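You operate a simulated robot arm through the tools that you are given. There is no shell and no other tool. Be economical: measure what you need, move in short steps, check, and stop when the job is done.

Carry out the task below with a simulated robot arm. There is one attempt and no reset: what you move stays moved.

TASK
Fill the rinse tub to its line and wash the brush out in it.
Fine: tap off, tub out from under the tap, brush back in its own tub. Set down upright: rinse tub.

It is judged by the outcome, as a careful person would: the job done as asked, and still so three seconds after it is handed in. It fails if anything else is knocked over, pushed out of place, dropped, spilled or broken.

THE ROBOT
A 6-joint arm with a two-finger parallel gripper, fixed in place. Base frame: the origin is at the foot of the arm, x ahead of it, y to its left, z up; the work surface is at about z = 750. Units: mm, degrees, N and s.
With the tool pointing down near the work surface it reaches from about 260 to 680 mm from the base axis. Its first joint turns from -66.0 to 66.0 degrees. Payload 2.9 kg.
The TCP is the grasp point between the finger pads, 30 mm short of the fingertips. In the tool frame z runs along the fingers and y along their closing line. The gripper opens to 110 mm. The fingers are 20 mm wide and 10 mm thick; the gripper's body (48 by 112 mm) begins 55 mm behind the TCP.
Orientation is that of the tool frame in the base frame, as a unit quaternion [x, y, z, w]. With the fingers straight down and closing along the base's y, the tool's x points along the base's -x, its y along +y and its z along -z.

THE INTERFACE
- The arm moves only by the tool arm_command. Its argument "rows" is a list of rows, each an object of numbers (a shift or turn left out is 0, a gripper value left out holds the last): "fingers": the opening in per cent of the stroke, from 0 (shut) to 100 (fully open); "tx", "ty", "tz": the shift along the base's x, y, z in mm; "wx", "wy", "wz": the turn, a rotation vector about the base's x, y, z in degrees. In form: [{"fingers": .., "tx": .., "ty": .., "tz": .., "wx": .., "wy": .., "wz": ..}, ...]. A call has 1 to 20 rows; each row is the pose to reach, as a shift and turn from the pose commanded when the call began. Each row takes 0.2 s and may step no farther than 50 mm and 8.6 degrees from the row before; otherwise, or with a gripper value out of range, the whole call is refused. A pose out of reach is approached as far as the arm can. The call stops where the force on the tool passes 70 N (or 10 N more than at its start, if that is more) or the arm is blocked; 0.2 s more then pass. The fingers move at their own pace (about 108 mm/s each) and stop on an object; they squeeze with about 34 N. The grip force told is the motor's: it shows also when the fingers shut on nothing. Time passes only in rows, and 0.2 s behind the last, so rows that repeat a pose let the fingers close. It gives the time, the measured TCP pose, the force on the tool (base axes), the opening and the grip force at its end, in the units of the frame above (readings bear some noise), with the torque about the TCP (base axes, N m) and any sound that the robot's microphone picked up.
- Cameras (640 x 400 px; columns grow to the right, rows downward): "scene" is fixed at [45.4, 411.3, 1400.6]; the picture's right is [-0.96, -0.26, 0.00], its down [-0.11, 0.42, -0.90] and it looks along [0.24, -0.87, -0.43] (base axes); focal length 338 px, centre (320, 200). "wrist" rides on the gripper at [72, 17, -103] in the tool frame; the picture's right is [-0.23, 0.97, 0.00], its down [-0.76, -0.18, -0.62] and it looks along [-0.61, -0.14, 0.78] (tool axes); focal length 222 px, centre (320, 200). There is no depth. A picture from a camera that has moved, and an enlarged one, comes with that camera's place and axes in the base frame and with its lens.
- get_image(camera): a new picture of that camera. The clock stands still meanwhile.
- inspect(camera, box): a new picture of the part [left, top, right, bottom] of that camera's present view, enlarged. The clock stands still meanwhile.
- close_job(): hands the job in; it is judged then, once.

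Work in short steps. Places have to be worked out from the pictures, the camera data and where the tool is seen: move nearer, look again, correct. Check each grasp and each placing, and mend what went wrong. You have 120 turns and 68 pictures in all, those below and enlarged ones among them. Open the gripper and draw the arm clear of the work before you hand the job in, unless the task says otherwise; then end with one line.

The tools are called after "Emit:" as name(argument=value, ...) on one line, values as JSON. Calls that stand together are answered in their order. arm_command: Moves the arm, as the interface text tells. Its arguments: {"type":"object","properties":{"rows":{"type":"array","items":{"type":"object","properties":{"fingers":{"type":"number"},"tx":{"type":"number"},"ty":{"type":"number"},"tz":{"type":"number"},"wx":{"type":"number"},"wy":{"type":"number"},"wz":{"type":"number"}}}}},"required":["rows"]} The other tools are called the same way: get_image (camera) takes a picture; inspect (camera, box) takes an enlarged picture of a part of a camera's view; close_job () hands the job in.

At the start:

```text
time: 0.0
ee_pos: [457.0, -26.7, 1225.3]
ee_rot: [0.0, 1.0, 0.0, -0.001]
ft_force: [-0.5, -0.1, 0.7]
torque: [-0.01, -0.03, 0.01]
width: 110.1
grip_force: 0.0
```

scene: 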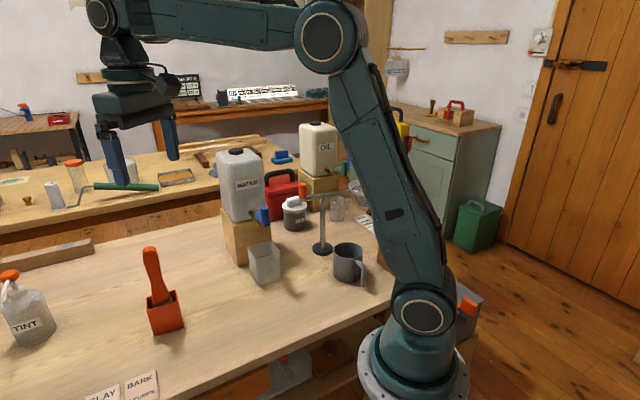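
wrist: 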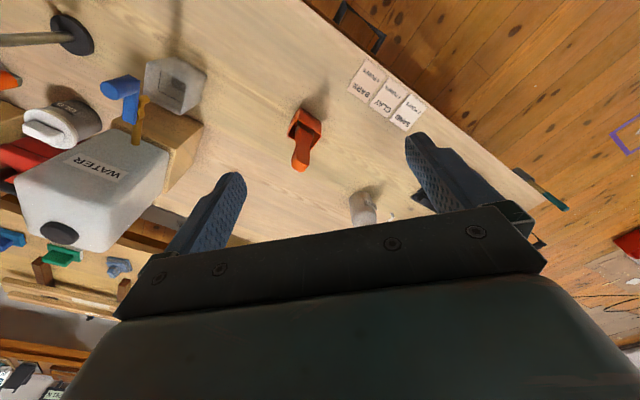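

I see the WATER jug on a block with a blue tap, a clear tub by it, and an orange brush in an orange tub. I'll enlarge these for detail.

Emit:
inspect(camera="scene", box=[200, 130, 400, 300])

Emit:
inspect(camera="scene", box=[80, 230, 240, 400])

Emit:
inspect(camera="wrist", box=[0, 0, 240, 200])

```text
2.35 times, centred on (300, 215) of scene
camera zoom: at [45.4, 411.3, 1400.6], right [-0.96, -0.26, 0.0], down [-0.11, 0.42, -0.9], along [0.24, -0.87, -0.43], focal length 796 px, centre (367, 165)
```

zoom: 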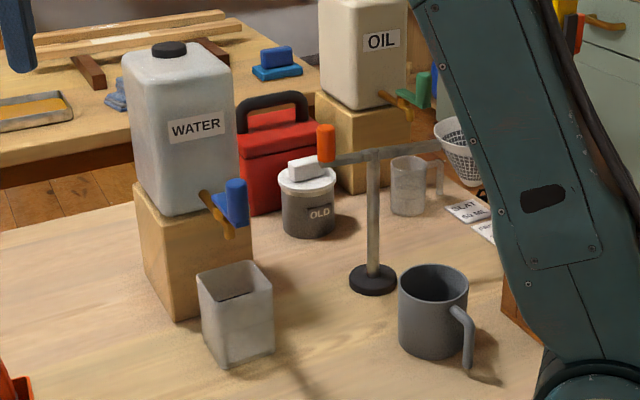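

```text
2.35 times, centred on (160, 315) of scene
camera zoom: at [45.4, 411.3, 1400.6], right [-0.96, -0.26, 0.0], down [-0.11, 0.42, -0.9], along [0.24, -0.87, -0.43], focal length 796 px, centre (696, -71)
```

zoom: 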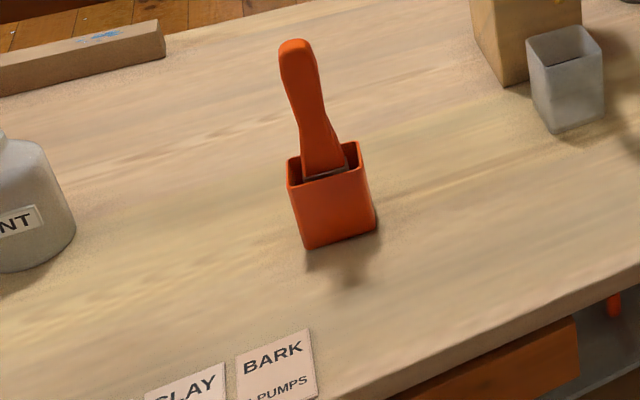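

```text
2.00 times, centred on (120, 100) of wrist
camera zoom: at [385.1, -10.8, 1328.2], right [0.23, 0.97, 0.0], down [0.76, -0.18, 0.62], along [0.61, -0.14, -0.78], focal length 444 px, centre (720, 400)
```

zoom: 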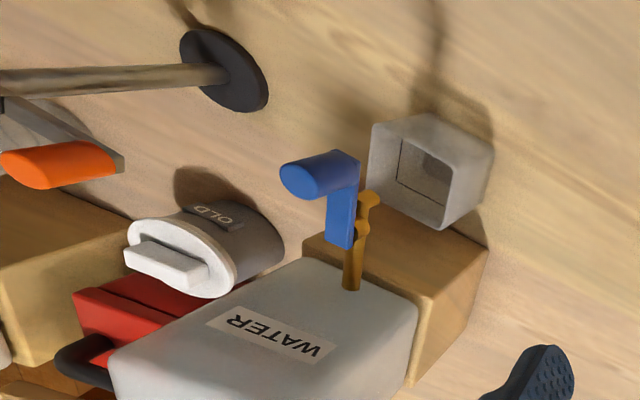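

The tub sits next to the tap's block; I need a closer view. I'll bring the wrist camera over to about (300,-250,1060), clear of everything.

Emit:
arm_command(rows=[{"tx": -20, "ty": -28, "tz": -20}, {"tx": -40, "ty": -56, "tz": -40}, {"tx": -60, "ty": -84, "tz": -60}, {"tx": -80, "ty": -112, "tz": -80}, {"tx": -100, "ty": -140, "tz": -100}, {"tx": -120, "ty": -168, "tz": -120}, {"tx": -140, "ty": -196, "tz": -140}, {"tx": -157, "ty": -223, "tz": -165}])

Emit:
get_image(camera="wrist")

Emit:
get_image(camera="scene")

```text
time: 1.8
ee_pos: [300.5, -251.7, 1060.8]
ee_rot: [0.0, 1.0, 0.001, 0.0]
ft_force: [-0.8, -0.4, -0.6]
torque: [0.01, -0.02, 0.02]
width: 110.0
grip_force: 0.1
```

```text
62 pictures are left
camera wrist: at [227.1, -234.9, 1163.5], right [0.23, 0.97, 0.0], down [0.76, -0.18, 0.62], along [0.61, -0.14, -0.78], focal length 222 px, centre (320, 200)
```

wrist: 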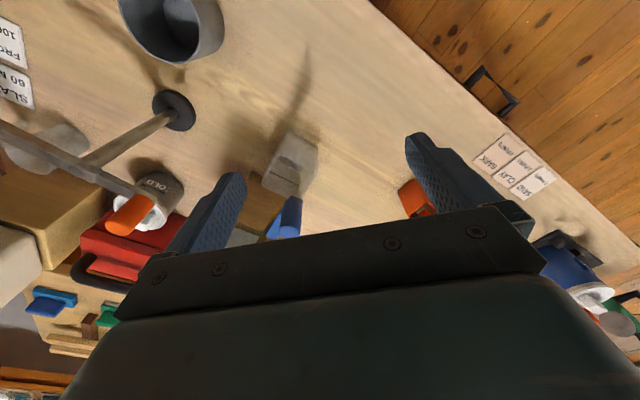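

```text
61 pictures are left
```

scene: 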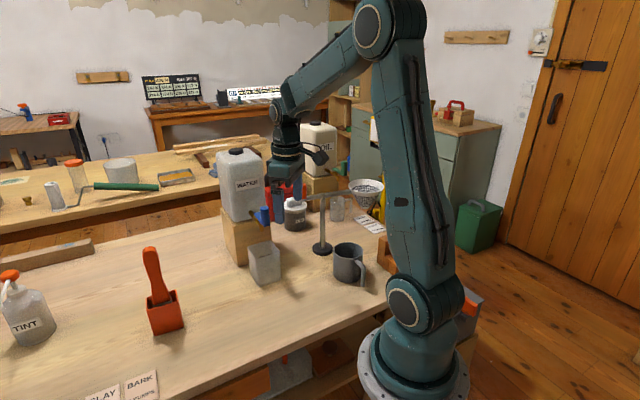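

The gripper hides the lower half of the picture, so I'll go to about (400,-300,1180), where tub and tap fall in the upper half, and zoom.

Emit:
arm_command(rows=[{"tx": 25, "ty": -12, "tz": 30}, {"tx": 50, "ty": -25, "tz": 60}, {"tx": 75, "ty": -37, "tz": 90}, {"tx": 100, "ty": -49, "tz": 120}])

Emit:
inspect(camera="wrist", box=[220, 40, 380, 140])

Emit:
inspect(camera="scene", box=[220, 185, 316, 295])

```text
time: 2.8
ee_pos: [401.6, -298.9, 1180.4]
ee_rot: [0.0, 1.0, 0.0, 0.0]
ft_force: [0.2, -0.5, -0.1]
torque: [0.02, 0.01, -0.02]
width: 110.1
grip_force: 0.1
```

```text
4.00 times, centred on (300, 90) of wrist
camera zoom: at [328.0, -281.9, 1283.4], right [0.23, 0.97, 0.0], down [0.76, -0.18, 0.62], along [0.61, -0.14, -0.78], focal length 888 px, centre (400, 640)
```

zoom: 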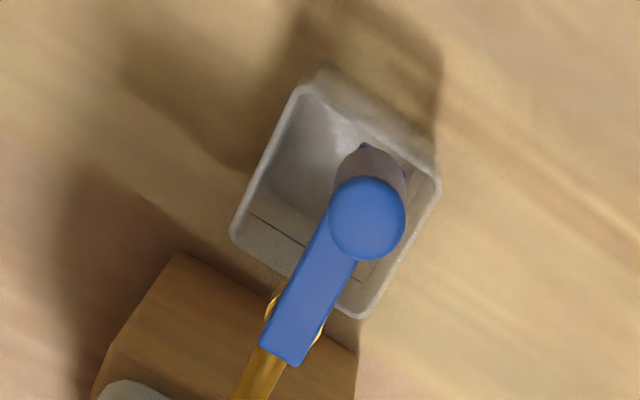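

```text
3.64 times, centred on (268, 240) of scene
camera zoom: at [45.4, 411.3, 1400.6], right [-0.96, -0.26, 0.0], down [-0.11, 0.42, -0.9], along [0.24, -0.87, -0.43], focal length 1230 px, centre (509, 54)
```

zoom: 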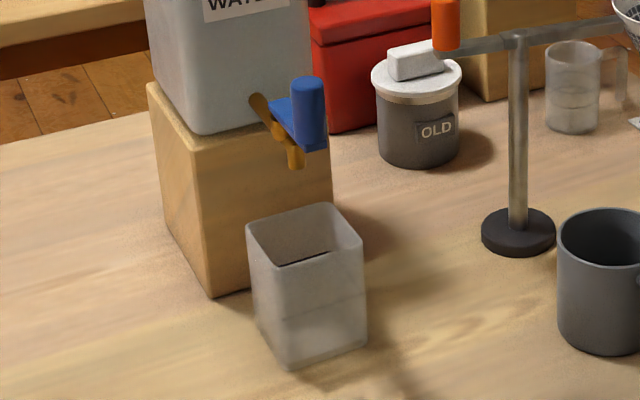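

Triangulating: tub rim ≈66 mm square, rotated 45°, centred (416,-331), z≈860; tap pivot ≈(435,-350), its upright knob ≈(392,-306), top z≈1002; the nozzle is already over the tub. I'll yaw -45° so the closing line lies tangential to the lever, and look at the tap from its front.

Emit:
arm_command(rows=[{"tx": -10, "ty": 5, "tz": -15, "wz": -8}, {"tx": -20, "ty": 15, "tz": -30, "wz": -16}, {"tx": -30, "ty": 25, "tz": -45, "wz": -24}, {"tx": -40, "ty": 35, "tz": -60, "wz": -32}, {"tx": -50, "ty": 45, "tz": -70, "wz": -40}, {"tx": -60, "ty": 55, "tz": -80, "wz": -45}])

Emit:
get_image(camera="wrist")

```text
time: 4.2
ee_pos: [340.8, -244.1, 1099.9]
ee_rot: [0.384, 0.923, -0.001, 0.0]
ft_force: [-0.6, 0.5, -0.6]
torque: [-0.01, -0.01, -0.01]
width: 109.9
grip_force: 0.0
```

```text
58 pictures are left
camera wrist: at [301.2, -180.9, 1202.8], right [0.85, 0.53, 0.0], down [0.41, -0.67, 0.62], along [0.33, -0.53, -0.78], focal length 222 px, centre (320, 200)
```

wrist: 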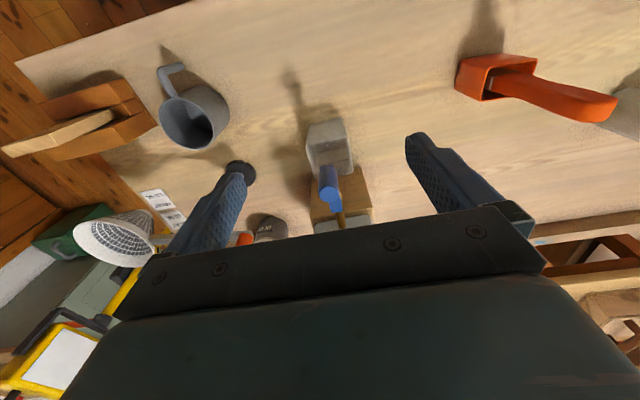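

The lever lies between the fingers. I'll zoom on tap, tub, and the brush to refine positions.

Emit:
inspect(camera="wrist", box=[270, 105, 400, 235])

Emit:
inspect(camera="wrist", box=[440, 40, 640, 140])

```text
3.08 times, centred on (335, 170) of wrist
camera zoom: at [301.2, -180.9, 1202.8], right [0.85, 0.53, 0.0], down [0.41, -0.67, 0.62], along [0.33, -0.53, -0.78], focal length 684 px, centre (274, 292)
```

zoom: 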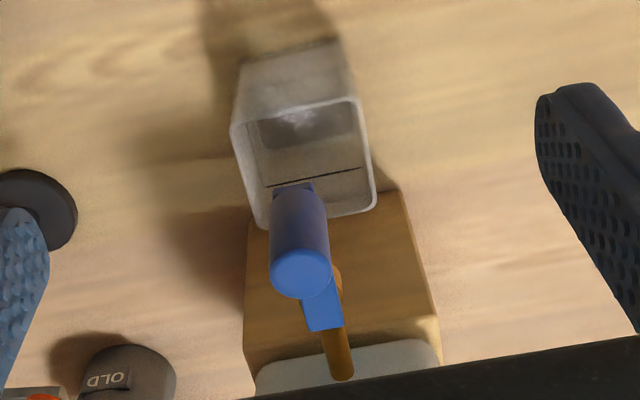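

```text
3.20 times, centred on (540, 90) of wrist
camera zoom: at [301.2, -180.9, 1202.8], right [0.85, 0.53, 0.0], down [0.41, -0.67, 0.62], along [0.33, -0.53, -0.78], focal length 711 px, centre (-384, 552)
```

zoom: 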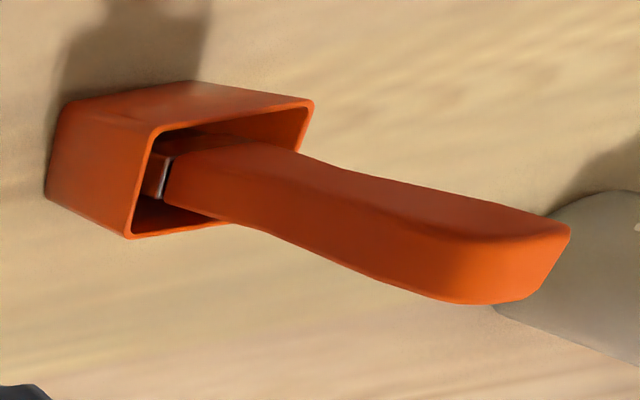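

All consistent: knob ≈(390,-305), top z≈1002. I'll move over it and descend with fingers straddling it, stopping with tips around z 964.

Emit:
arm_command(rows=[{"tx": 17, "ty": -20, "fingers": 70}, {"tx": 33, "ty": -40}, {"tx": 49, "ty": -61}, {"tx": 49, "ty": -61, "tz": -40}, {"tx": 49, "ty": -61, "tz": -75}, {"tx": 49, "ty": -61, "tz": -106}])

Emit:
inspect(camera="scene", box=[210, 140, 338, 220])

Emit:
get_image(camera="wrist")

```text
time: 5.6
ee_pos: [388.1, -305.6, 993.2]
ee_rot: [0.383, 0.924, -0.001, -0.001]
ft_force: [-0.7, 0.1, -0.9]
torque: [-0.04, -0.03, 0.0]
width: 77.2
grip_force: 0.0
```

```text
5.00 times, centred on (274, 180) of scene
camera zoom: at [45.4, 411.3, 1400.6], right [-0.96, -0.26, 0.0], down [-0.11, 0.42, -0.9], along [0.24, -0.87, -0.43], focal length 1691 px, centre (550, 300)
```

zoom: 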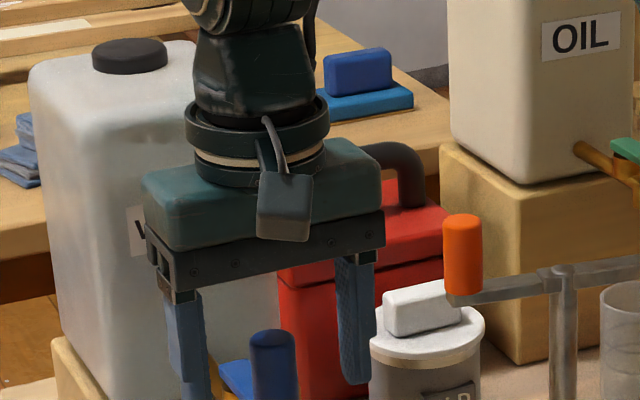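

```text
54 pictures are left
camera wrist: at [349.3, -242.8, 1096.9], right [0.85, 0.53, 0.0], down [0.41, -0.66, 0.62], along [0.33, -0.53, -0.78], focal length 222 px, centre (320, 200)
```

wrist: 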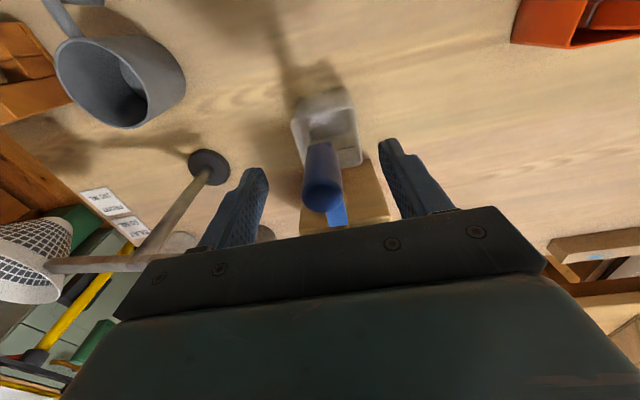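

The knob sits at the TCP between the fingers. Closing on it gently.

Emit:
arm_command(rows=[{"fingers": 15}, {"fingers": 15}, {"fingers": 15}])

```text
time: 6.4
ee_pos: [388.9, -305.5, 993.6]
ee_rot: [0.382, 0.924, 0.001, 0.0]
ft_force: [-1.1, -0.5, -3.7]
torque: [0.33, -0.72, -0.11]
width: 23.4
grip_force: 44.9
```

Gripped (23.4 mm). I'll try a small turn, ~8 mm toward (+x,+y), and read the force.

Emit:
arm_command(rows=[{"tx": 2.8, "ty": 2.8, "wz": -3.5}, {"tx": 5.8, "ty": 5.2, "wz": -7.4}])

```text
time: 7.0
ee_pos: [391.5, -304.0, 994.2]
ee_rot: [0.448, 0.894, -0.002, -0.001]
ft_force: [-27.4, -31.5, -2.4]
torque: [0.71, -0.12, 0.08]
width: 23.1
grip_force: 45.2
```

It resists hard that way (≈42 N), likely the closed stop. Return and try the other direction.

Emit:
arm_command(rows=[{"tx": -3, "ty": -2.8, "wz": 3.7}, {"tx": -5.8, "ty": -5.2, "wz": 7.4}, {"tx": -8.6, "ty": -8.2, "wz": 11.1}, {"tx": -11.2, "ty": -11.5, "wz": 14.8}])

Emit:
inspect(camera="scene", box=[220, 185, 316, 295])

```text
time: 8.0
ee_pos: [384.9, -309.6, 993.6]
ee_rot: [0.318, 0.948, 0.001, -0.001]
ft_force: [-4.4, 9.7, -1.2]
torque: [-0.62, 0.48, 0.34]
width: 23.5
grip_force: 44.8
```

```text
3.64 times, centred on (268, 240) of scene
camera zoom: at [45.3, 411.6, 1400.5], right [-0.96, -0.26, 0.0], down [-0.11, 0.42, -0.9], along [0.24, -0.87, -0.43], focal length 1230 px, centre (509, 54)
```

zoom: 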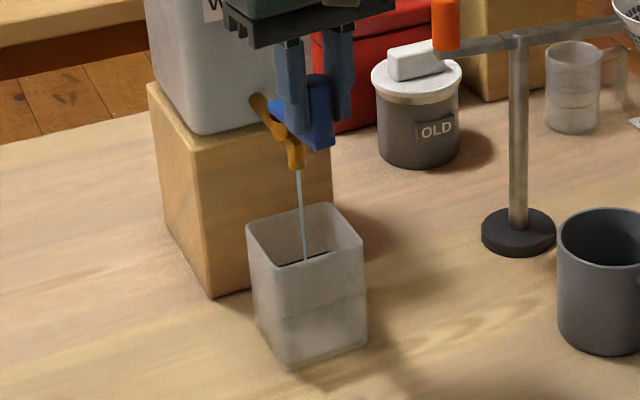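

Water runs: this direction opens it, and the stream lands in the tub. I'll hold here 2 s and watch the level.

Emit:
arm_command(rows=[{}, {}, {}, {}, {}, {}, {}, {}, {}, {}])

Emit:
inspect(camera="scene", box=[235, 225, 295, 290])

```text
time: 10.2
ee_pos: [383.1, -311.2, 994.1]
ee_rot: [0.323, 0.946, 0.0, 0.0]
ft_force: [-6.2, 5.6, -6.5]
torque: [0.73, -0.31, 0.08]
width: 23.2
grip_force: 45.2
```

```text
6.15 times, centred on (265, 258) of scene
camera zoom: at [45.3, 411.4, 1400.6], right [-0.96, -0.26, 0.0], down [-0.11, 0.42, -0.9], along [0.24, -0.87, -0.43], focal length 2082 px, centre (658, -154)
```

zoom: 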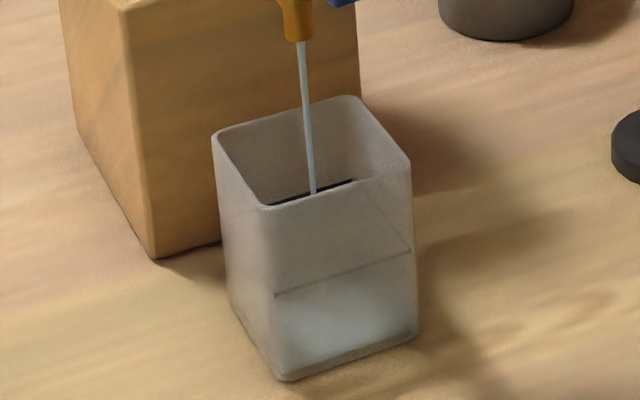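

The line is about half-way up. Some bluish water shows below it. I'll wait 2 s more and look from both cameras.

Emit:
arm_command(rows=[{}, {}, {}, {}, {}, {}, {}, {}, {}, {}])

Emit:
inspect(camera="scene", box=[235, 225, 295, 290])

Emit:
inspect(camera="wrist", box=[270, 60, 400, 190])

```text
time: 12.4
ee_pos: [385.5, -311.0, 993.7]
ee_rot: [0.322, 0.947, 0.0, -0.001]
ft_force: [-7.6, 3.3, -8.5]
torque: [0.59, -0.4, -0.17]
width: 23.2
grip_force: 44.8
```

```text
6.15 times, centred on (265, 258) of scene
camera zoom: at [45.3, 411.3, 1400.6], right [-0.96, -0.26, 0.0], down [-0.11, 0.42, -0.9], along [0.24, -0.87, -0.43], focal length 2082 px, centre (658, -154)
```

zoom: 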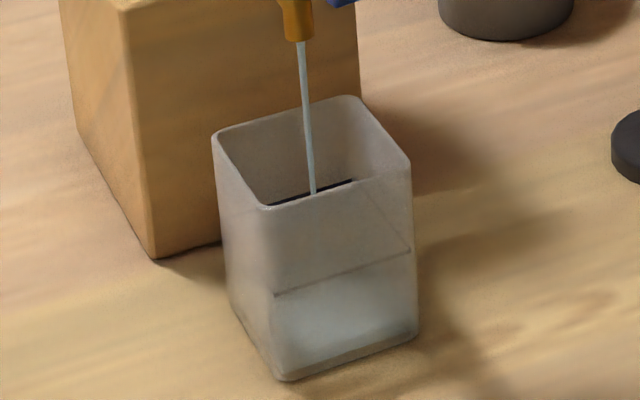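

```text
3.08 times, centred on (335, 125) of wrist
camera zoom: at [336.8, -254.5, 1097.1], right [0.77, 0.63, 0.0], down [0.5, -0.61, 0.62], along [0.39, -0.48, -0.78], focal length 684 px, centre (274, 431)
```

zoom: 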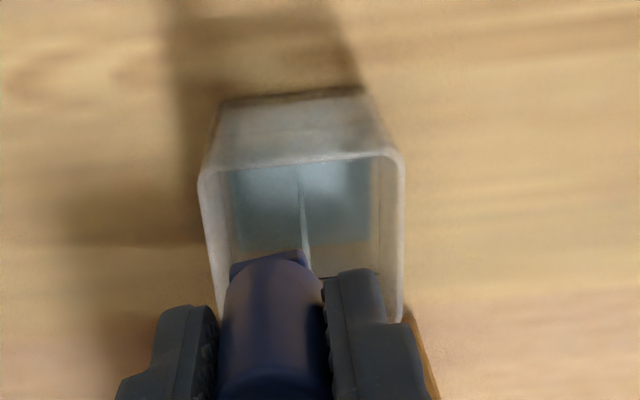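

Water's back edge puts the level at roughly z 765–775; the line is at about z 808. Wait 3 s and remeasure.

Emit:
arm_command(rows=[{}, {}, {}, {}, {}, {}, {}, {}, {}, {}, {}, {}, {}, {}])

Emit:
inspect(camera="wrist", box=[290, 60, 390, 160])

Emit:
inspect(camera="scene", box=[245, 235, 285, 285])

```text
time: 15.4
ee_pos: [383.7, -311.6, 993.2]
ee_rot: [0.321, 0.947, 0.0, 0.0]
ft_force: [-6.0, 5.7, -8.2]
torque: [-0.5, 0.49, -0.02]
width: 23.0
grip_force: 44.6
```

```text
4.00 times, centred on (340, 110) of wrist
camera zoom: at [336.9, -254.4, 1097.2], right [0.77, 0.63, 0.0], down [0.5, -0.61, 0.62], along [0.39, -0.48, -0.78], focal length 888 px, centre (240, 560)
```

zoom: 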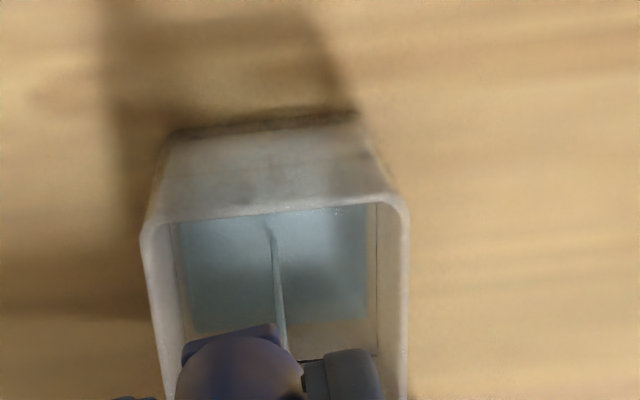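

```text
8.00 times, centred on (265, 260) of scene
camera zoom: at [45.4, 411.4, 1400.6], right [-0.96, -0.26, 0.0], down [-0.11, 0.42, -0.9], along [0.24, -0.87, -0.43], focal length 2706 px, centre (760, -280)
```

zoom: 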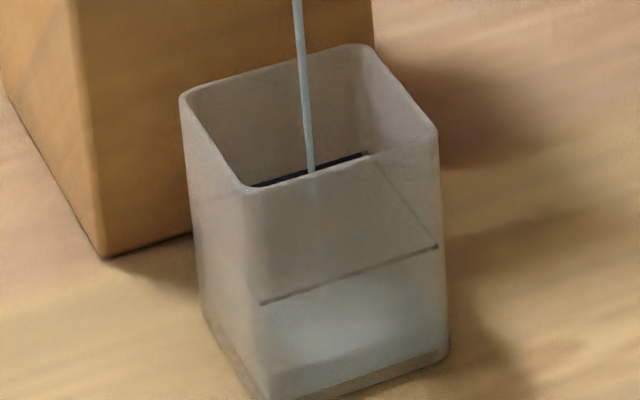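

Level rises ≈2.3 mm/s; the line (visible in the wrist view at back and right walls) is ~29 mm above. About 12 s more; wait 4 s twice, then check.

Emit:
arm_command(rows=[{}, {}, {}, {}, {}, {}, {}, {}, {}, {}, {}, {}, {}, {}, {}, {}, {}, {}, {}, {}])

Emit:
arm_command(rows=[{}, {}, {}, {}, {}, {}, {}, {}, {}, {}, {}, {}, {}, {}, {}, {}, {}, {}, {}, {}])

Emit:
inspect(camera="wrist", box=[290, 60, 390, 160])

Emit:
inspect(camera="scene", box=[245, 235, 285, 285])

```text
time: 19.6
ee_pos: [383.5, -312.7, 993.5]
ee_rot: [0.322, 0.947, 0.0, 0.001]
ft_force: [-4.8, 3.1, -4.0]
torque: [-0.51, 0.5, -0.04]
width: 23.2
grip_force: 44.6
```

```text
time: 23.8
ee_pos: [384.5, -311.5, 993.1]
ee_rot: [0.323, 0.947, 0.0, -0.001]
ft_force: [-2.9, 0.2, -1.1]
torque: [-0.56, 0.5, 0.01]
width: 23.4
grip_force: 44.9
```

```text
4.00 times, centred on (340, 110) of wrist
camera zoom: at [337.0, -254.5, 1097.3], right [0.77, 0.63, 0.0], down [0.49, -0.61, 0.62], along [0.39, -0.48, -0.78], focal length 888 px, centre (240, 560)
```

zoom: 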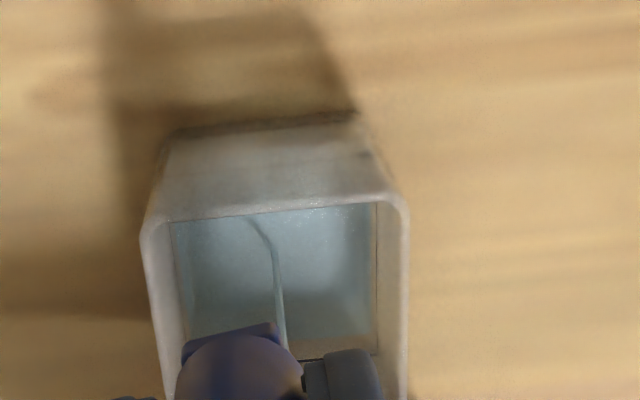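

```text
8.00 times, centred on (265, 260) of scene
camera zoom: at [45.4, 411.4, 1400.6], right [-0.96, -0.26, 0.0], down [-0.11, 0.42, -0.9], along [0.24, -0.87, -0.43], focal length 2706 px, centre (760, -280)
```

zoom: 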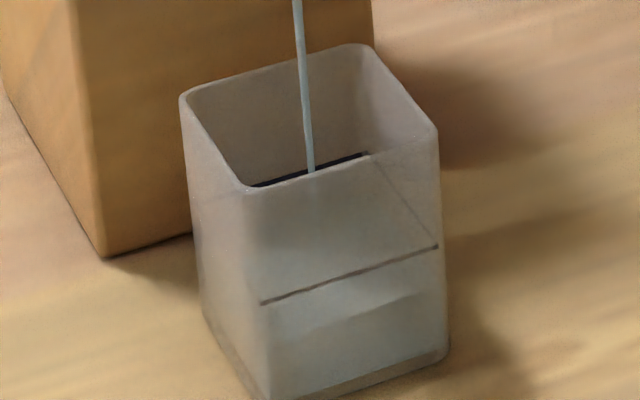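

Level is now ~60–65% of the way to the line (water edge visible ~40 px under the mark in scene). Wait another ~6 s, then check.

Emit:
arm_command(rows=[{}, {}, {}, {}, {}, {}, {}, {}, {}, {}, {}, {}, {}, {}, {}, {}, {}, {}, {}, {}])

Emit:
arm_command(rows=[{}, {}, {}, {}, {}, {}, {}])

Emit:
inspect(camera="scene", box=[245, 235, 285, 285])

```text
time: 28.0
ee_pos: [383.9, -312.8, 993.3]
ee_rot: [0.322, 0.947, -0.001, 0.0]
ft_force: [-1.4, 1.1, 1.5]
torque: [-0.53, 0.44, -0.01]
width: 22.9
grip_force: 45.5
```

```text
time: 29.6
ee_pos: [384.0, -311.6, 993.7]
ee_rot: [0.322, 0.947, 0.0, 0.0]
ft_force: [-0.6, -0.2, 1.0]
torque: [-0.6, 0.47, 0.0]
width: 23.0
grip_force: 45.1
```

```text
8.00 times, centred on (265, 260) of scene
camera zoom: at [45.4, 411.4, 1400.6], right [-0.96, -0.26, 0.0], down [-0.11, 0.42, -0.9], along [0.24, -0.87, -0.43], focal length 2706 px, centre (760, -280)
```

zoom: 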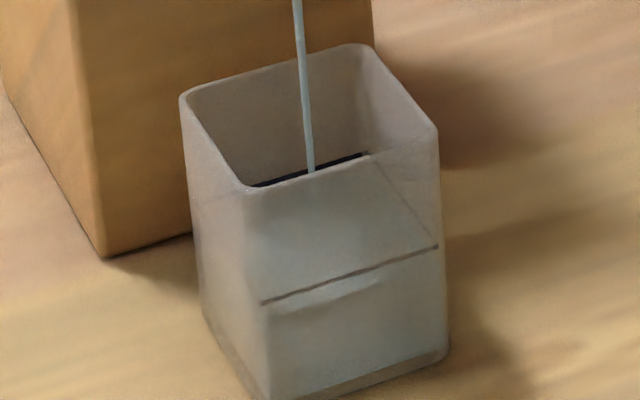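

Edge ~16 px below the mark, rising ~4 px/s: about 4 s left. Wait 2.4 s and look again.

Emit:
arm_command(rows=[{}, {}, {}, {}, {}, {}, {}, {}, {}, {}, {}])

Emit:
inspect(camera="scene", box=[245, 235, 285, 285])

Emit:
inspect(camera="wrist", box=[320, 110, 370, 150])

```text
time: 32.0
ee_pos: [384.5, -311.8, 994.1]
ee_rot: [0.322, 0.947, 0.0, 0.001]
ft_force: [0.2, -0.6, 2.4]
torque: [-0.59, 0.44, -0.02]
width: 23.4
grip_force: 44.6
```

```text
8.00 times, centred on (265, 260) of scene
camera zoom: at [45.4, 411.4, 1400.6], right [-0.96, -0.26, 0.0], down [-0.11, 0.42, -0.9], along [0.24, -0.87, -0.43], focal length 2706 px, centre (760, -280)
```

zoom: 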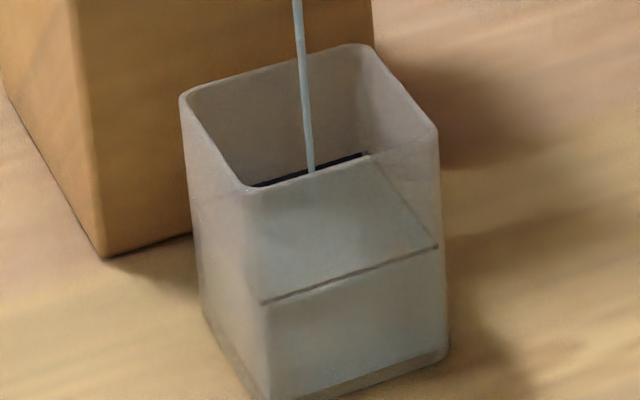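

```text
10.00 times, centred on (345, 130) of wrist
camera zoom: at [337.0, -254.5, 1097.3], right [0.77, 0.63, 0.0], down [0.49, -0.61, 0.62], along [0.39, -0.48, -0.78], focal length 2221 px, centre (70, 900)
```

zoom: 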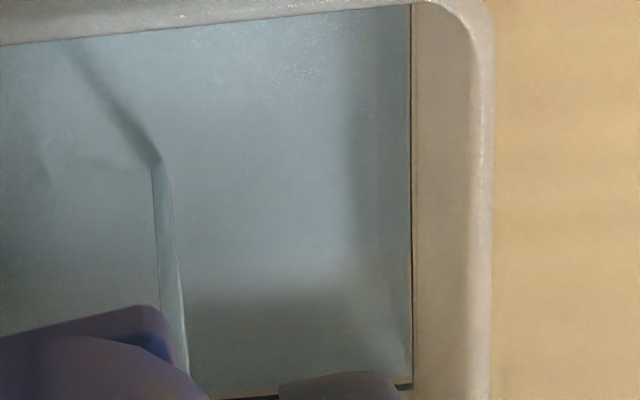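

The water is within ~1–2 mm of the line. Closing the tap now, back to its stop with a light press.

Emit:
arm_command(rows=[{"tx": 2.8, "ty": 3.2, "wz": -3.7}, {"tx": 5.6, "ty": 6.2, "wz": -7.4}, {"tx": 8.6, "ty": 9.1, "wz": -11.1}, {"tx": 8.6, "ty": 9.1, "wz": -11.1}])

Emit:
inspect(camera="scene", box=[240, 200, 300, 285])

Emit:
inspect(camera="wrist", box=[290, 70, 390, 160])

```text
time: 33.0
ee_pos: [391.0, -304.6, 994.2]
ee_rot: [0.417, 0.909, 0.0, -0.001]
ft_force: [-15.7, -24.3, -2.4]
torque: [0.5, -0.27, -0.04]
width: 23.1
grip_force: 45.2
```

```text
4.71 times, centred on (270, 242) of scene
camera zoom: at [45.0, 410.6, 1400.8], right [-0.96, -0.26, 0.0], down [-0.11, 0.42, -0.9], along [0.24, -0.87, -0.43], focal length 1592 px, centre (555, 0)
```

zoom: 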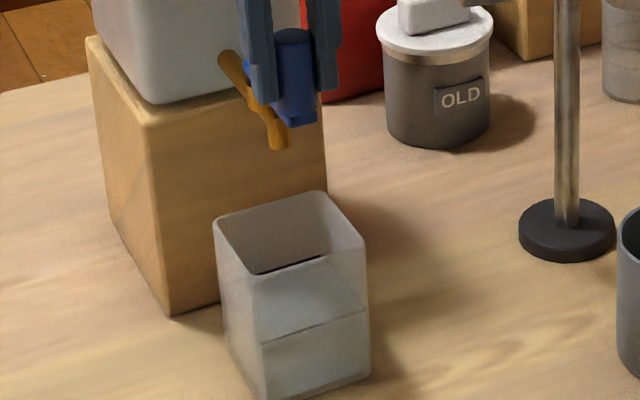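

```text
4.44 times, centred on (340, 115) of wrist
camera zoom: at [356.3, -239.2, 1097.2], right [0.89, 0.46, 0.0], down [0.36, -0.69, 0.62], along [0.29, -0.55, -0.78], focal length 987 px, centre (231, 578)
```

zoom: 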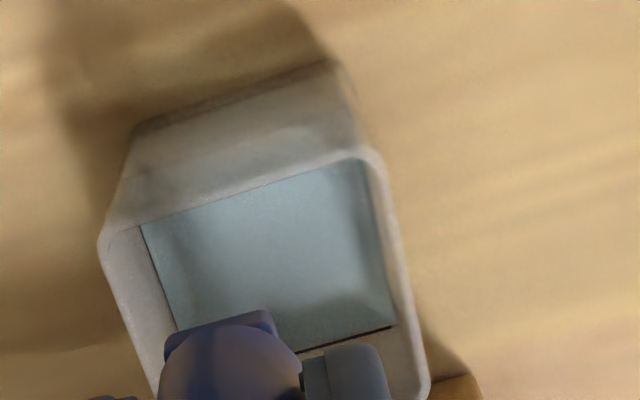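

Flow stopped, water at the line. Now relax the press, open, and rise clear of the knob.

Emit:
arm_command(rows=[{"tx": -2.6, "ty": -2.4, "wz": 3.7}, {"tx": -2.6, "ty": -2.4, "wz": 3.7, "fingers": 60}, {"tx": -2.6, "ty": -2.4, "wz": 3.7}, {"tx": -2.6, "ty": -2.4, "wz": 3.7, "tz": 25}, {"tx": -2.6, "ty": -2.4, "wz": 3.7, "tz": 65}, {"tx": -2.6, "ty": -2.4, "wz": 3.7, "tz": 100}, {"tx": -30, "ty": 26, "wz": 3.7, "tz": 110}, {"tx": -60, "ty": 56, "wz": 3.7, "tz": 110}, {"tx": -90, "ty": 86, "wz": 3.7, "tz": 100, "fingers": 100}])

Emit:
inspect(camera="wrist", box=[240, 110, 400, 210])

Emit:
inspect(camera="scene", box=[200, 140, 340, 300])

```text
time: 35.0
ee_pos: [301.1, -215.6, 1095.0]
ee_rot: [0.383, 0.924, 0.001, 0.0]
ft_force: [-0.2, 0.2, -0.4]
torque: [0.0, -0.02, 0.01]
width: 110.0
grip_force: 0.0
```

```text
4.00 times, centred on (320, 160) of wrist
camera zoom: at [262.3, -153.3, 1198.1], right [0.85, 0.53, 0.0], down [0.41, -0.66, 0.62], along [0.33, -0.53, -0.78], focal length 888 px, centre (320, 360)
```

zoom: 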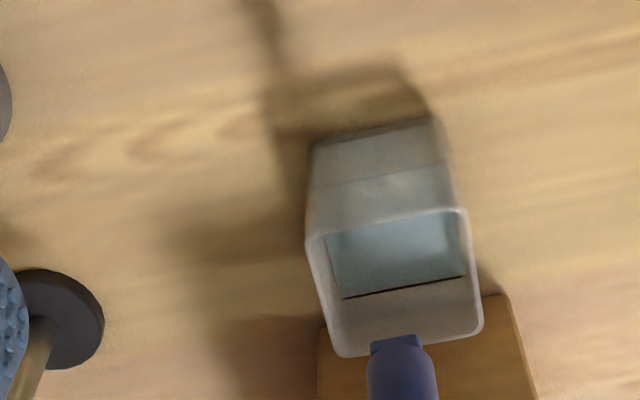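

```text
2.50 times, centred on (270, 220) of scene
camera zoom: at [45.4, 411.3, 1400.6], right [-0.96, -0.26, 0.0], down [-0.11, 0.42, -0.9], along [0.24, -0.87, -0.43], focal length 846 px, centre (445, 150)
```

zoom: 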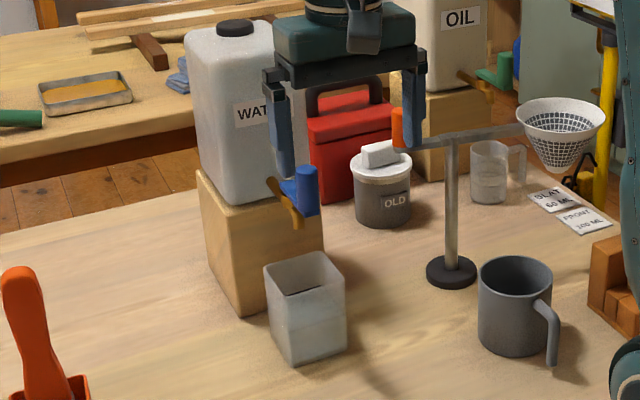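

Water sits right on the line. Tub centre refined to (413,-327). The tap blocks a vertical grasp, so I'll tilt the tool 45° (fingers pointing at the tub from the front) while descending in the free space ahead of it.

Emit:
arm_command(rows=[{"tz": -35, "wx": -5.3, "wy": -5.3}, {"tz": -70, "wx": -10.6, "wy": -10.6}, {"tz": -105, "wx": -15.9, "wy": -15.9}, {"tz": -140, "wx": -21.2, "wy": -21.2}, {"tz": -175, "wx": -26.5, "wy": -26.5}, {"tz": -205, "wx": -31.8, "wy": -31.8}])

Emit:
get_image(camera="scene")

Emit:
get_image(camera="wrist")

```text
time: 36.4
ee_pos: [319.9, -227.2, 886.6]
ee_rot: [0.354, 0.854, -0.147, 0.352]
ft_force: [0.8, 0.1, -0.6]
torque: [-0.02, -0.01, -0.02]
width: 110.2
grip_force: 0.1
out of reach, approached as far as the arm can: row 5, 6
```

```text
38 pictures are left
```

scene: 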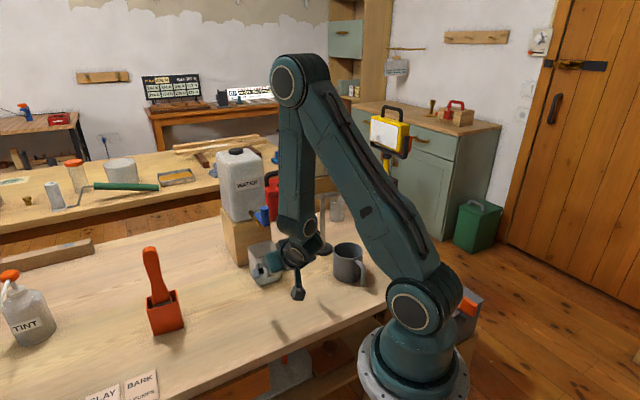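

```text
37 pictures are left
camera wrist: at [244.4, -127.9, 908.4], right [0.8, 0.57, 0.16], down [-0.05, -0.2, 0.98], along [0.59, -0.79, -0.13], focal length 222 px, centre (320, 200)
```

wrist: 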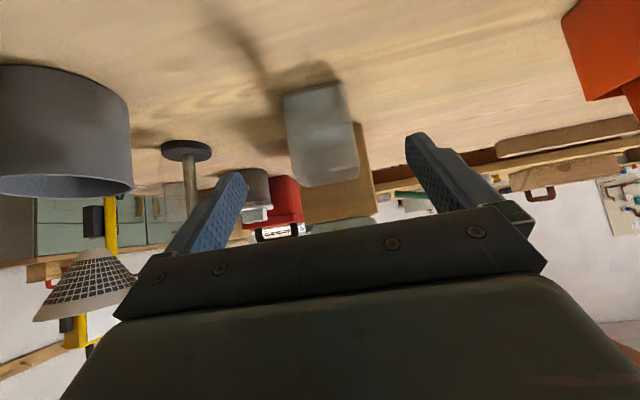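

The near limit of reach was met, but moving outward eases it. Tub is between the fingers in view; I'll advance partway to u≈450 at z≈848 and check.

Emit:
arm_command(rows=[{"tx": 20, "ty": -20, "tz": -10}, {"tx": 40, "ty": -40, "tz": -25}, {"tx": 60, "ty": -60, "tz": -42}, {"tx": 60, "ty": -60, "tz": -42}])

Emit:
get_image(camera="wrist")

Emit:
inspect(camera="scene", box=[200, 180, 340, 310])

```text
time: 37.4
ee_pos: [382.4, -288.3, 844.5]
ee_rot: [0.354, 0.854, -0.146, 0.354]
ft_force: [1.2, 0.5, 0.4]
torque: [-0.02, 0.04, -0.05]
width: 109.8
grip_force: 0.0
```

```text
36 pictures are left
camera wrist: at [305.6, -188.3, 866.6], right [0.8, 0.58, 0.16], down [-0.06, -0.2, 0.98], along [0.59, -0.79, -0.12], focal length 222 px, centre (320, 200)
```

wrist: 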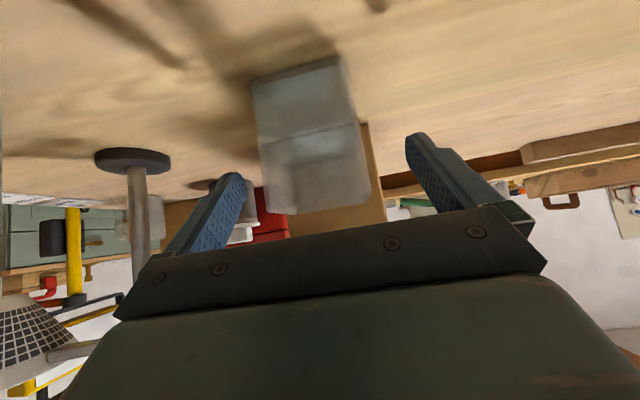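

```text
3.08 times, centred on (270, 245) of scene
camera zoom: at [45.4, 411.3, 1400.6], right [-0.96, -0.26, 0.0], down [-0.11, 0.42, -0.9], along [0.24, -0.87, -0.43], focal length 1041 px, centre (474, 62)
```

zoom: 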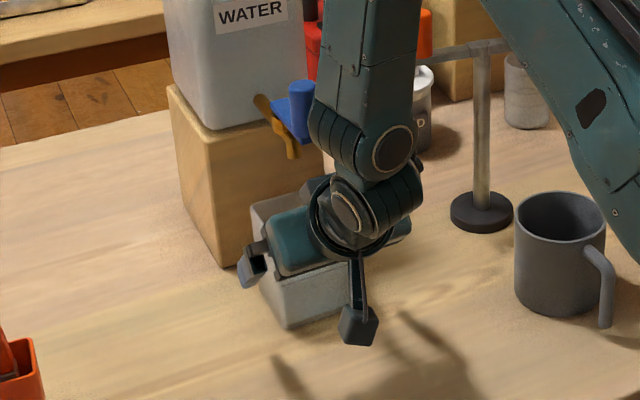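

The forearm would come close to the knob at 45°. I'll tilt 20° more (to 65°, wrist lower and farther back) at this spot, correcting sideways by 5 mm.

Emit:
arm_command(rows=[{"wx": -4.7, "wy": -4.7, "tx": -1, "ty": -1}, {"wx": -9.4, "wy": -9.4, "tx": -2.5, "ty": -2.5}, {"wx": -14.1, "wy": -14.1, "tx": -3.5, "ty": -3.5}, {"wx": -14.1, "wy": -14.1, "tx": -3.5, "ty": -3.5}])

Emit:
inspect(camera="scene", box=[200, 160, 340, 310])

```text
time: 38.4
ee_pos: [379.8, -289.4, 844.7]
ee_rot: [0.322, 0.779, -0.204, 0.497]
ft_force: [-0.5, 0.0, 0.0]
torque: [0.01, 0.01, 0.0]
width: 110.2
grip_force: 0.1
```

```text
2.67 times, centred on (270, 235) of scene
camera zoom: at [45.4, 411.3, 1400.6], right [-0.96, -0.26, 0.0], down [-0.11, 0.42, -0.9], along [0.24, -0.87, -0.43], focal length 902 px, centre (453, 107)
```

zoom: 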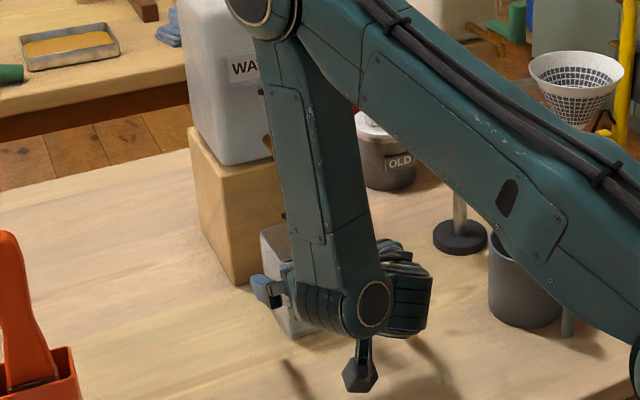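

The arm took a noticeably different posture; I'll look at the whole scene before moving on.

Emit:
get_image(camera="scene")

Emit:
get_image(camera="wrist")

```text
33 pictures are left
```

scene: 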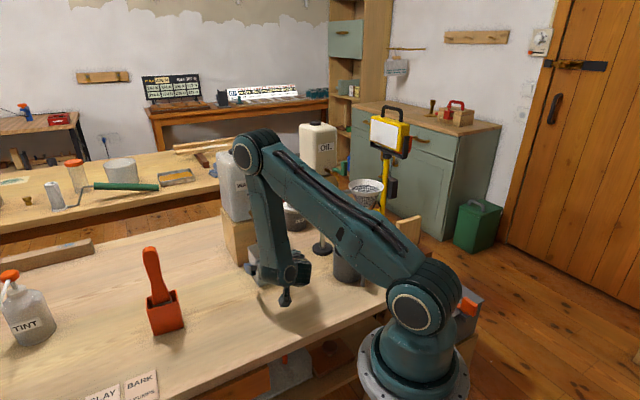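

```text
32 pictures are left
camera wrist: at [302.6, -191.2, 823.0], right [0.76, 0.62, 0.21], down [-0.3, 0.04, 0.95], along [0.58, -0.78, 0.22], focal length 222 px, centre (320, 200)
```

wrist: 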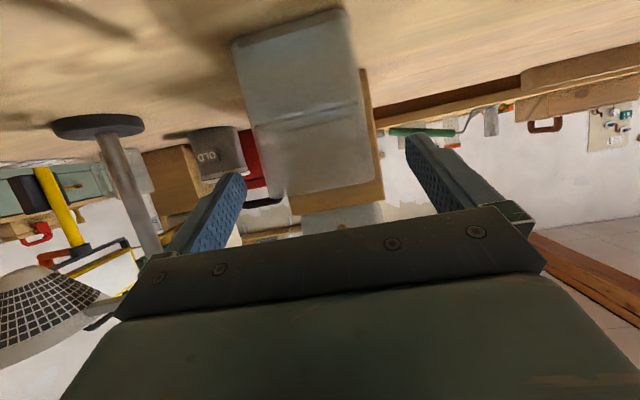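

Arm flipped its wrist but nothing was touched. A modest advance of 22 mm (TCP u≈495, tips ≈522) leaves the forearm clear of the knob and gives ample overlap of the tub sides.

Emit:
arm_command(rows=[{"tx": 4.5, "ty": -6, "tz": -2}, {"tx": 9, "ty": -12, "tz": -4}, {"tx": 13.6, "ty": -17.6, "tz": -6}, {"tx": 13.6, "ty": -17.6, "tz": -6}])

Emit:
get_image(camera="wrist")

```text
time: 39.4
ee_pos: [393.0, -307.9, 839.1]
ee_rot: [0.323, 0.779, -0.206, 0.496]
ft_force: [-0.1, -0.6, -0.5]
torque: [0.03, 0.01, 0.0]
width: 110.0
grip_force: 0.0
```

```text
31 pictures are left
camera wrist: at [315.6, -209.0, 817.2], right [0.76, 0.62, 0.21], down [-0.3, 0.05, 0.95], along [0.58, -0.78, 0.22], focal length 222 px, centre (320, 200)
```

wrist: 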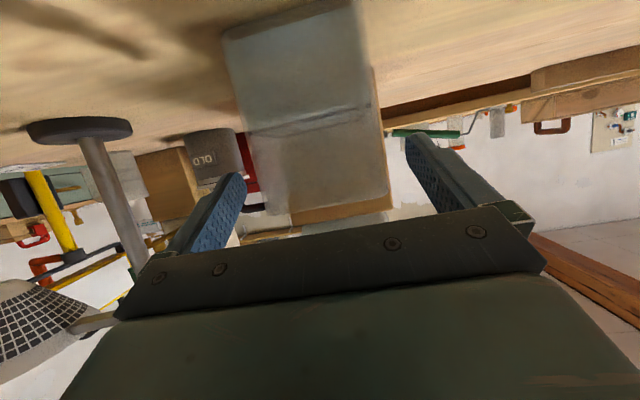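

The tub sits evenly between the fingers. Close on it.

Emit:
arm_command(rows=[{"fingers": 66}, {"fingers": 62}, {"fingers": 58}, {"fingers": 54}, {"fingers": 50}, {"fingers": 45}, {"fingers": 45}])

```text
time: 41.0
ee_pos: [391.7, -308.8, 839.2]
ee_rot: [0.323, 0.78, -0.205, 0.496]
ft_force: [1.2, -1.6, -0.9]
torque: [-0.13, 0.02, 0.0]
width: 74.9
grip_force: 33.7
```

Gripped at 74.9 mm with 34 N. Lift a few mm slowly and check.

Emit:
arm_command(rows=[{"tz": 1.5}, {"tz": 3}, {"tz": 4.5}, {"tz": 6}, {"tz": 6}])

Emit:
get_image(camera="wrist")

```text
time: 42.2
ee_pos: [390.7, -308.7, 845.2]
ee_rot: [0.323, 0.78, -0.205, 0.495]
ft_force: [0.3, -0.3, -3.7]
torque: [0.1, 0.05, 0.0]
width: 74.9
grip_force: 34.2
```

```text
30 pictures are left
camera wrist: at [315.6, -209.3, 823.1], right [0.76, 0.62, 0.21], down [-0.3, 0.04, 0.95], along [0.58, -0.78, 0.22], focal length 222 px, centre (320, 200)
```

wrist: 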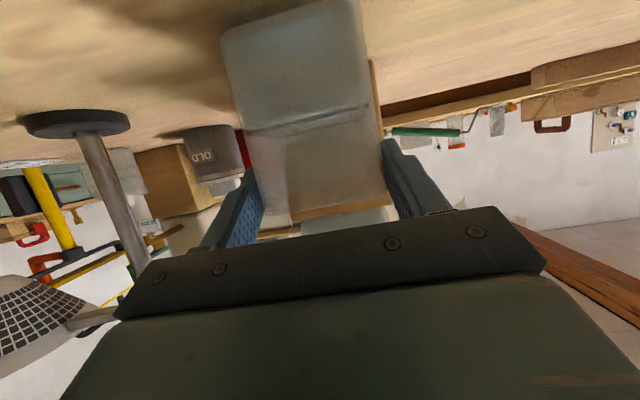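

Tub is held (≈3.5 N weight). Carry it smoothly out from under the tap by (-20,+120).

Emit:
arm_command(rows=[{"tx": -2, "ty": 2}, {"tx": -5, "ty": 7}, {"tx": -9, "ty": 14}, {"tx": -13, "ty": 22}, {"tx": -16, "ty": 31}, {"tx": -18, "ty": 41}, {"tx": -20, "ty": 51}, {"tx": -20, "ty": 61}, {"tx": -20, "ty": 71}, {"tx": -20, "ty": 81}, {"tx": -20, "ty": 91}, {"tx": -20, "ty": 100}, {"tx": -20, "ty": 107}, {"tx": -20, "ty": 113}, {"tx": -20, "ty": 117}, {"tx": -20, "ty": 120}, {"tx": -20, "ty": 120}])

Emit:
get_image(camera="scene")

```text
time: 45.8
ee_pos: [380.4, -187.8, 846.6]
ee_rot: [0.324, 0.781, -0.206, 0.493]
ft_force: [0.6, -0.7, -3.9]
torque: [0.09, 0.07, 0.02]
width: 74.8
grip_force: 34.5
out of reach, approached as far as the arm can: row 10, 11, 12, 13, 14, 15, 16, 17
```

```text
29 pictures are left
```

scene: 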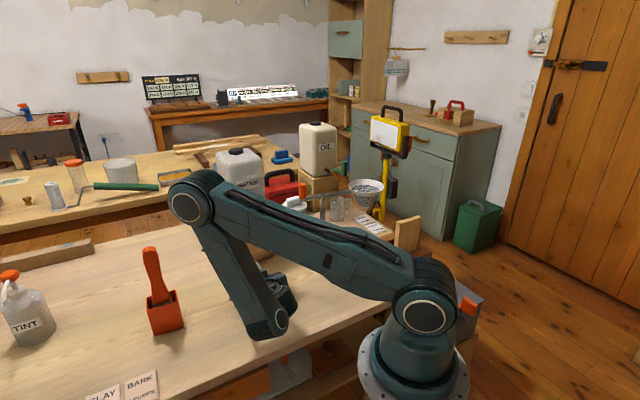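

Moved. Lower gently until the base touches (≈7 mm).

Emit:
arm_command(rows=[{"tz": -2}, {"tz": -4}, {"tz": -5.5}, {"tz": -7}, {"tz": -7}])

Emit:
get_image(camera="wrist")

```text
time: 47.0
ee_pos: [381.9, -188.6, 839.7]
ee_rot: [0.325, 0.781, -0.206, 0.492]
ft_force: [0.0, 0.1, -3.8]
torque: [0.11, 0.09, 0.0]
width: 74.8
grip_force: 34.2
```

```text
28 pictures are left
camera wrist: at [305.2, -88.9, 819.3], right [0.76, 0.62, 0.2], down [-0.29, 0.04, 0.96], along [0.58, -0.79, 0.21], focal length 222 px, centre (320, 200)
```

wrist: 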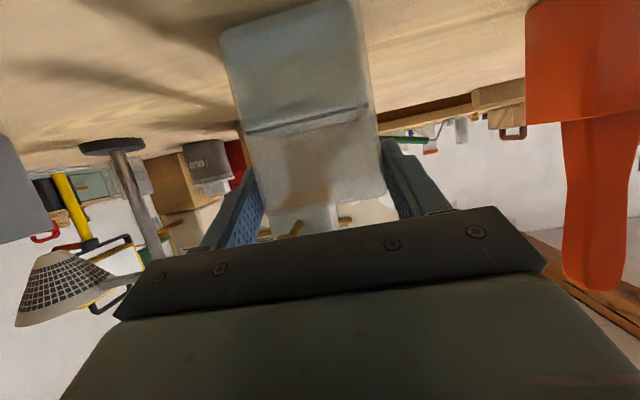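

Still carrying weight (-3.8 N), so not yet down. Lower in 1 mm steps.

Emit:
arm_command(rows=[{"tz": -0.7}, {"tz": -1.4}, {"tz": -1.4}])

```text
time: 47.8
ee_pos: [383.2, -189.2, 839.6]
ee_rot: [0.324, 0.78, -0.207, 0.495]
ft_force: [-1.9, 0.6, -0.9]
torque: [0.02, 0.0, -0.02]
width: 75.1
grip_force: 33.9
```

Contact made (force nearly zero). Open the fingers slowly, then rise straight up.

Emit:
arm_command(rows=[{"tz": -0.4}, {"tz": -0.4, "fingers": 75}, {"tz": -0.4, "fingers": 85}, {"tz": -0.4, "fingers": 100}, {"tz": -0.4, "fingers": 100}])

Emit:
arm_command(rows=[{"tz": 20}, {"tz": 50}, {"tz": 85}, {"tz": 120}])

Emit:
get_image(camera="scene")

```text
time: 49.0
ee_pos: [381.6, -187.6, 840.3]
ee_rot: [0.324, 0.78, -0.206, 0.495]
ft_force: [0.1, 0.2, -0.1]
torque: [0.01, -0.02, 0.01]
width: 110.0
grip_force: 0.0
```

```text
time: 50.0
ee_pos: [381.0, -188.6, 958.1]
ee_rot: [0.324, 0.78, -0.206, 0.495]
ft_force: [0.3, -0.2, -0.1]
torque: [-0.02, 0.0, -0.02]
width: 109.9
grip_force: 0.0
```

```text
27 pictures are left
```

scene: 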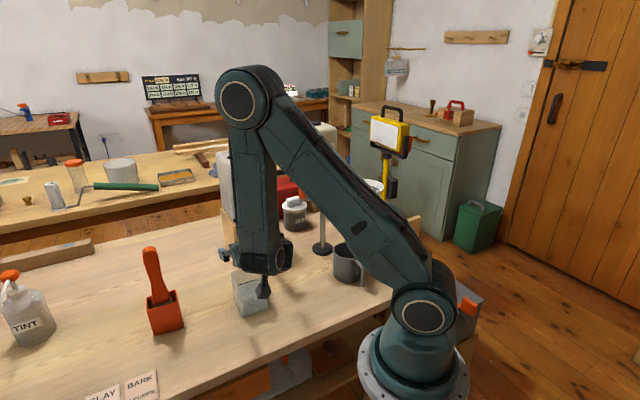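

Tub stands free. Rise and un-tilt the tool back to vertical.

Emit:
arm_command(rows=[{"tz": 20, "wx": 5.75, "wy": 5.75}, {"tz": 40, "wx": 11.5, "wy": 11.5}, {"tz": 60, "wx": 17.25, "wy": 17.25}, {"tz": 80, "wx": 23, "wy": 23}, {"tz": 100, "wx": 28.75, "wy": 28.75}, {"tz": 120, "wx": 34.5, "wy": 34.5}, {"tz": 140, "wx": 40.25, "wy": 40.25}, {"tz": 160, "wx": 45.9, "wy": 45.9}])

Emit:
get_image(camera="wrist")

Emit:
inspect(camera="scene", box=[120, 180, 340, 360])

```text
time: 51.8
ee_pos: [379.7, -188.0, 1118.9]
ee_rot: [0.382, 0.924, 0.0, -0.001]
ft_force: [0.0, -0.4, -0.3]
torque: [0.03, 0.0, -0.01]
width: 110.2
grip_force: 0.1
```

```text
26 pictures are left
camera wrist: at [340.0, -126.3, 1222.3], right [0.85, 0.53, 0.0], down [0.41, -0.66, 0.62], along [0.33, -0.53, -0.78], focal length 222 px, centre (320, 200)
```

wrist: 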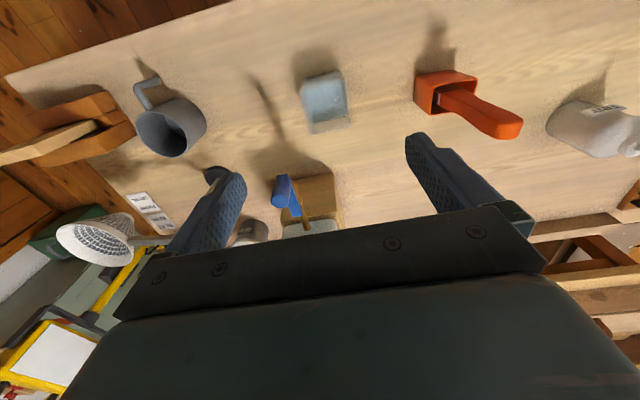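

```text
2.22 times, centred on (230, 270) of scene
camera zoom: at [45.4, 411.3, 1400.6], right [-0.96, -0.26, 0.0], down [-0.11, 0.42, -0.9], along [0.24, -0.87, -0.43], focal length 752 px, centre (520, 44)
```

zoom: 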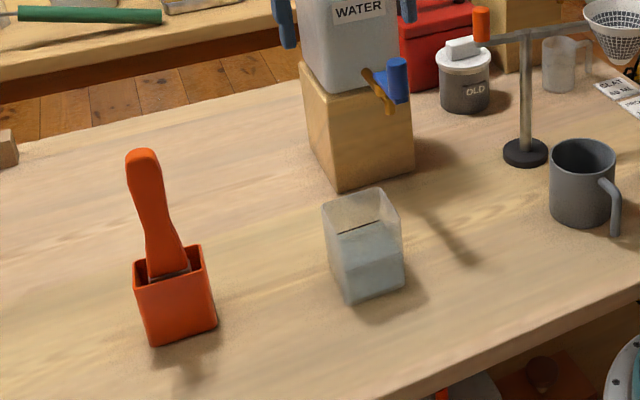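

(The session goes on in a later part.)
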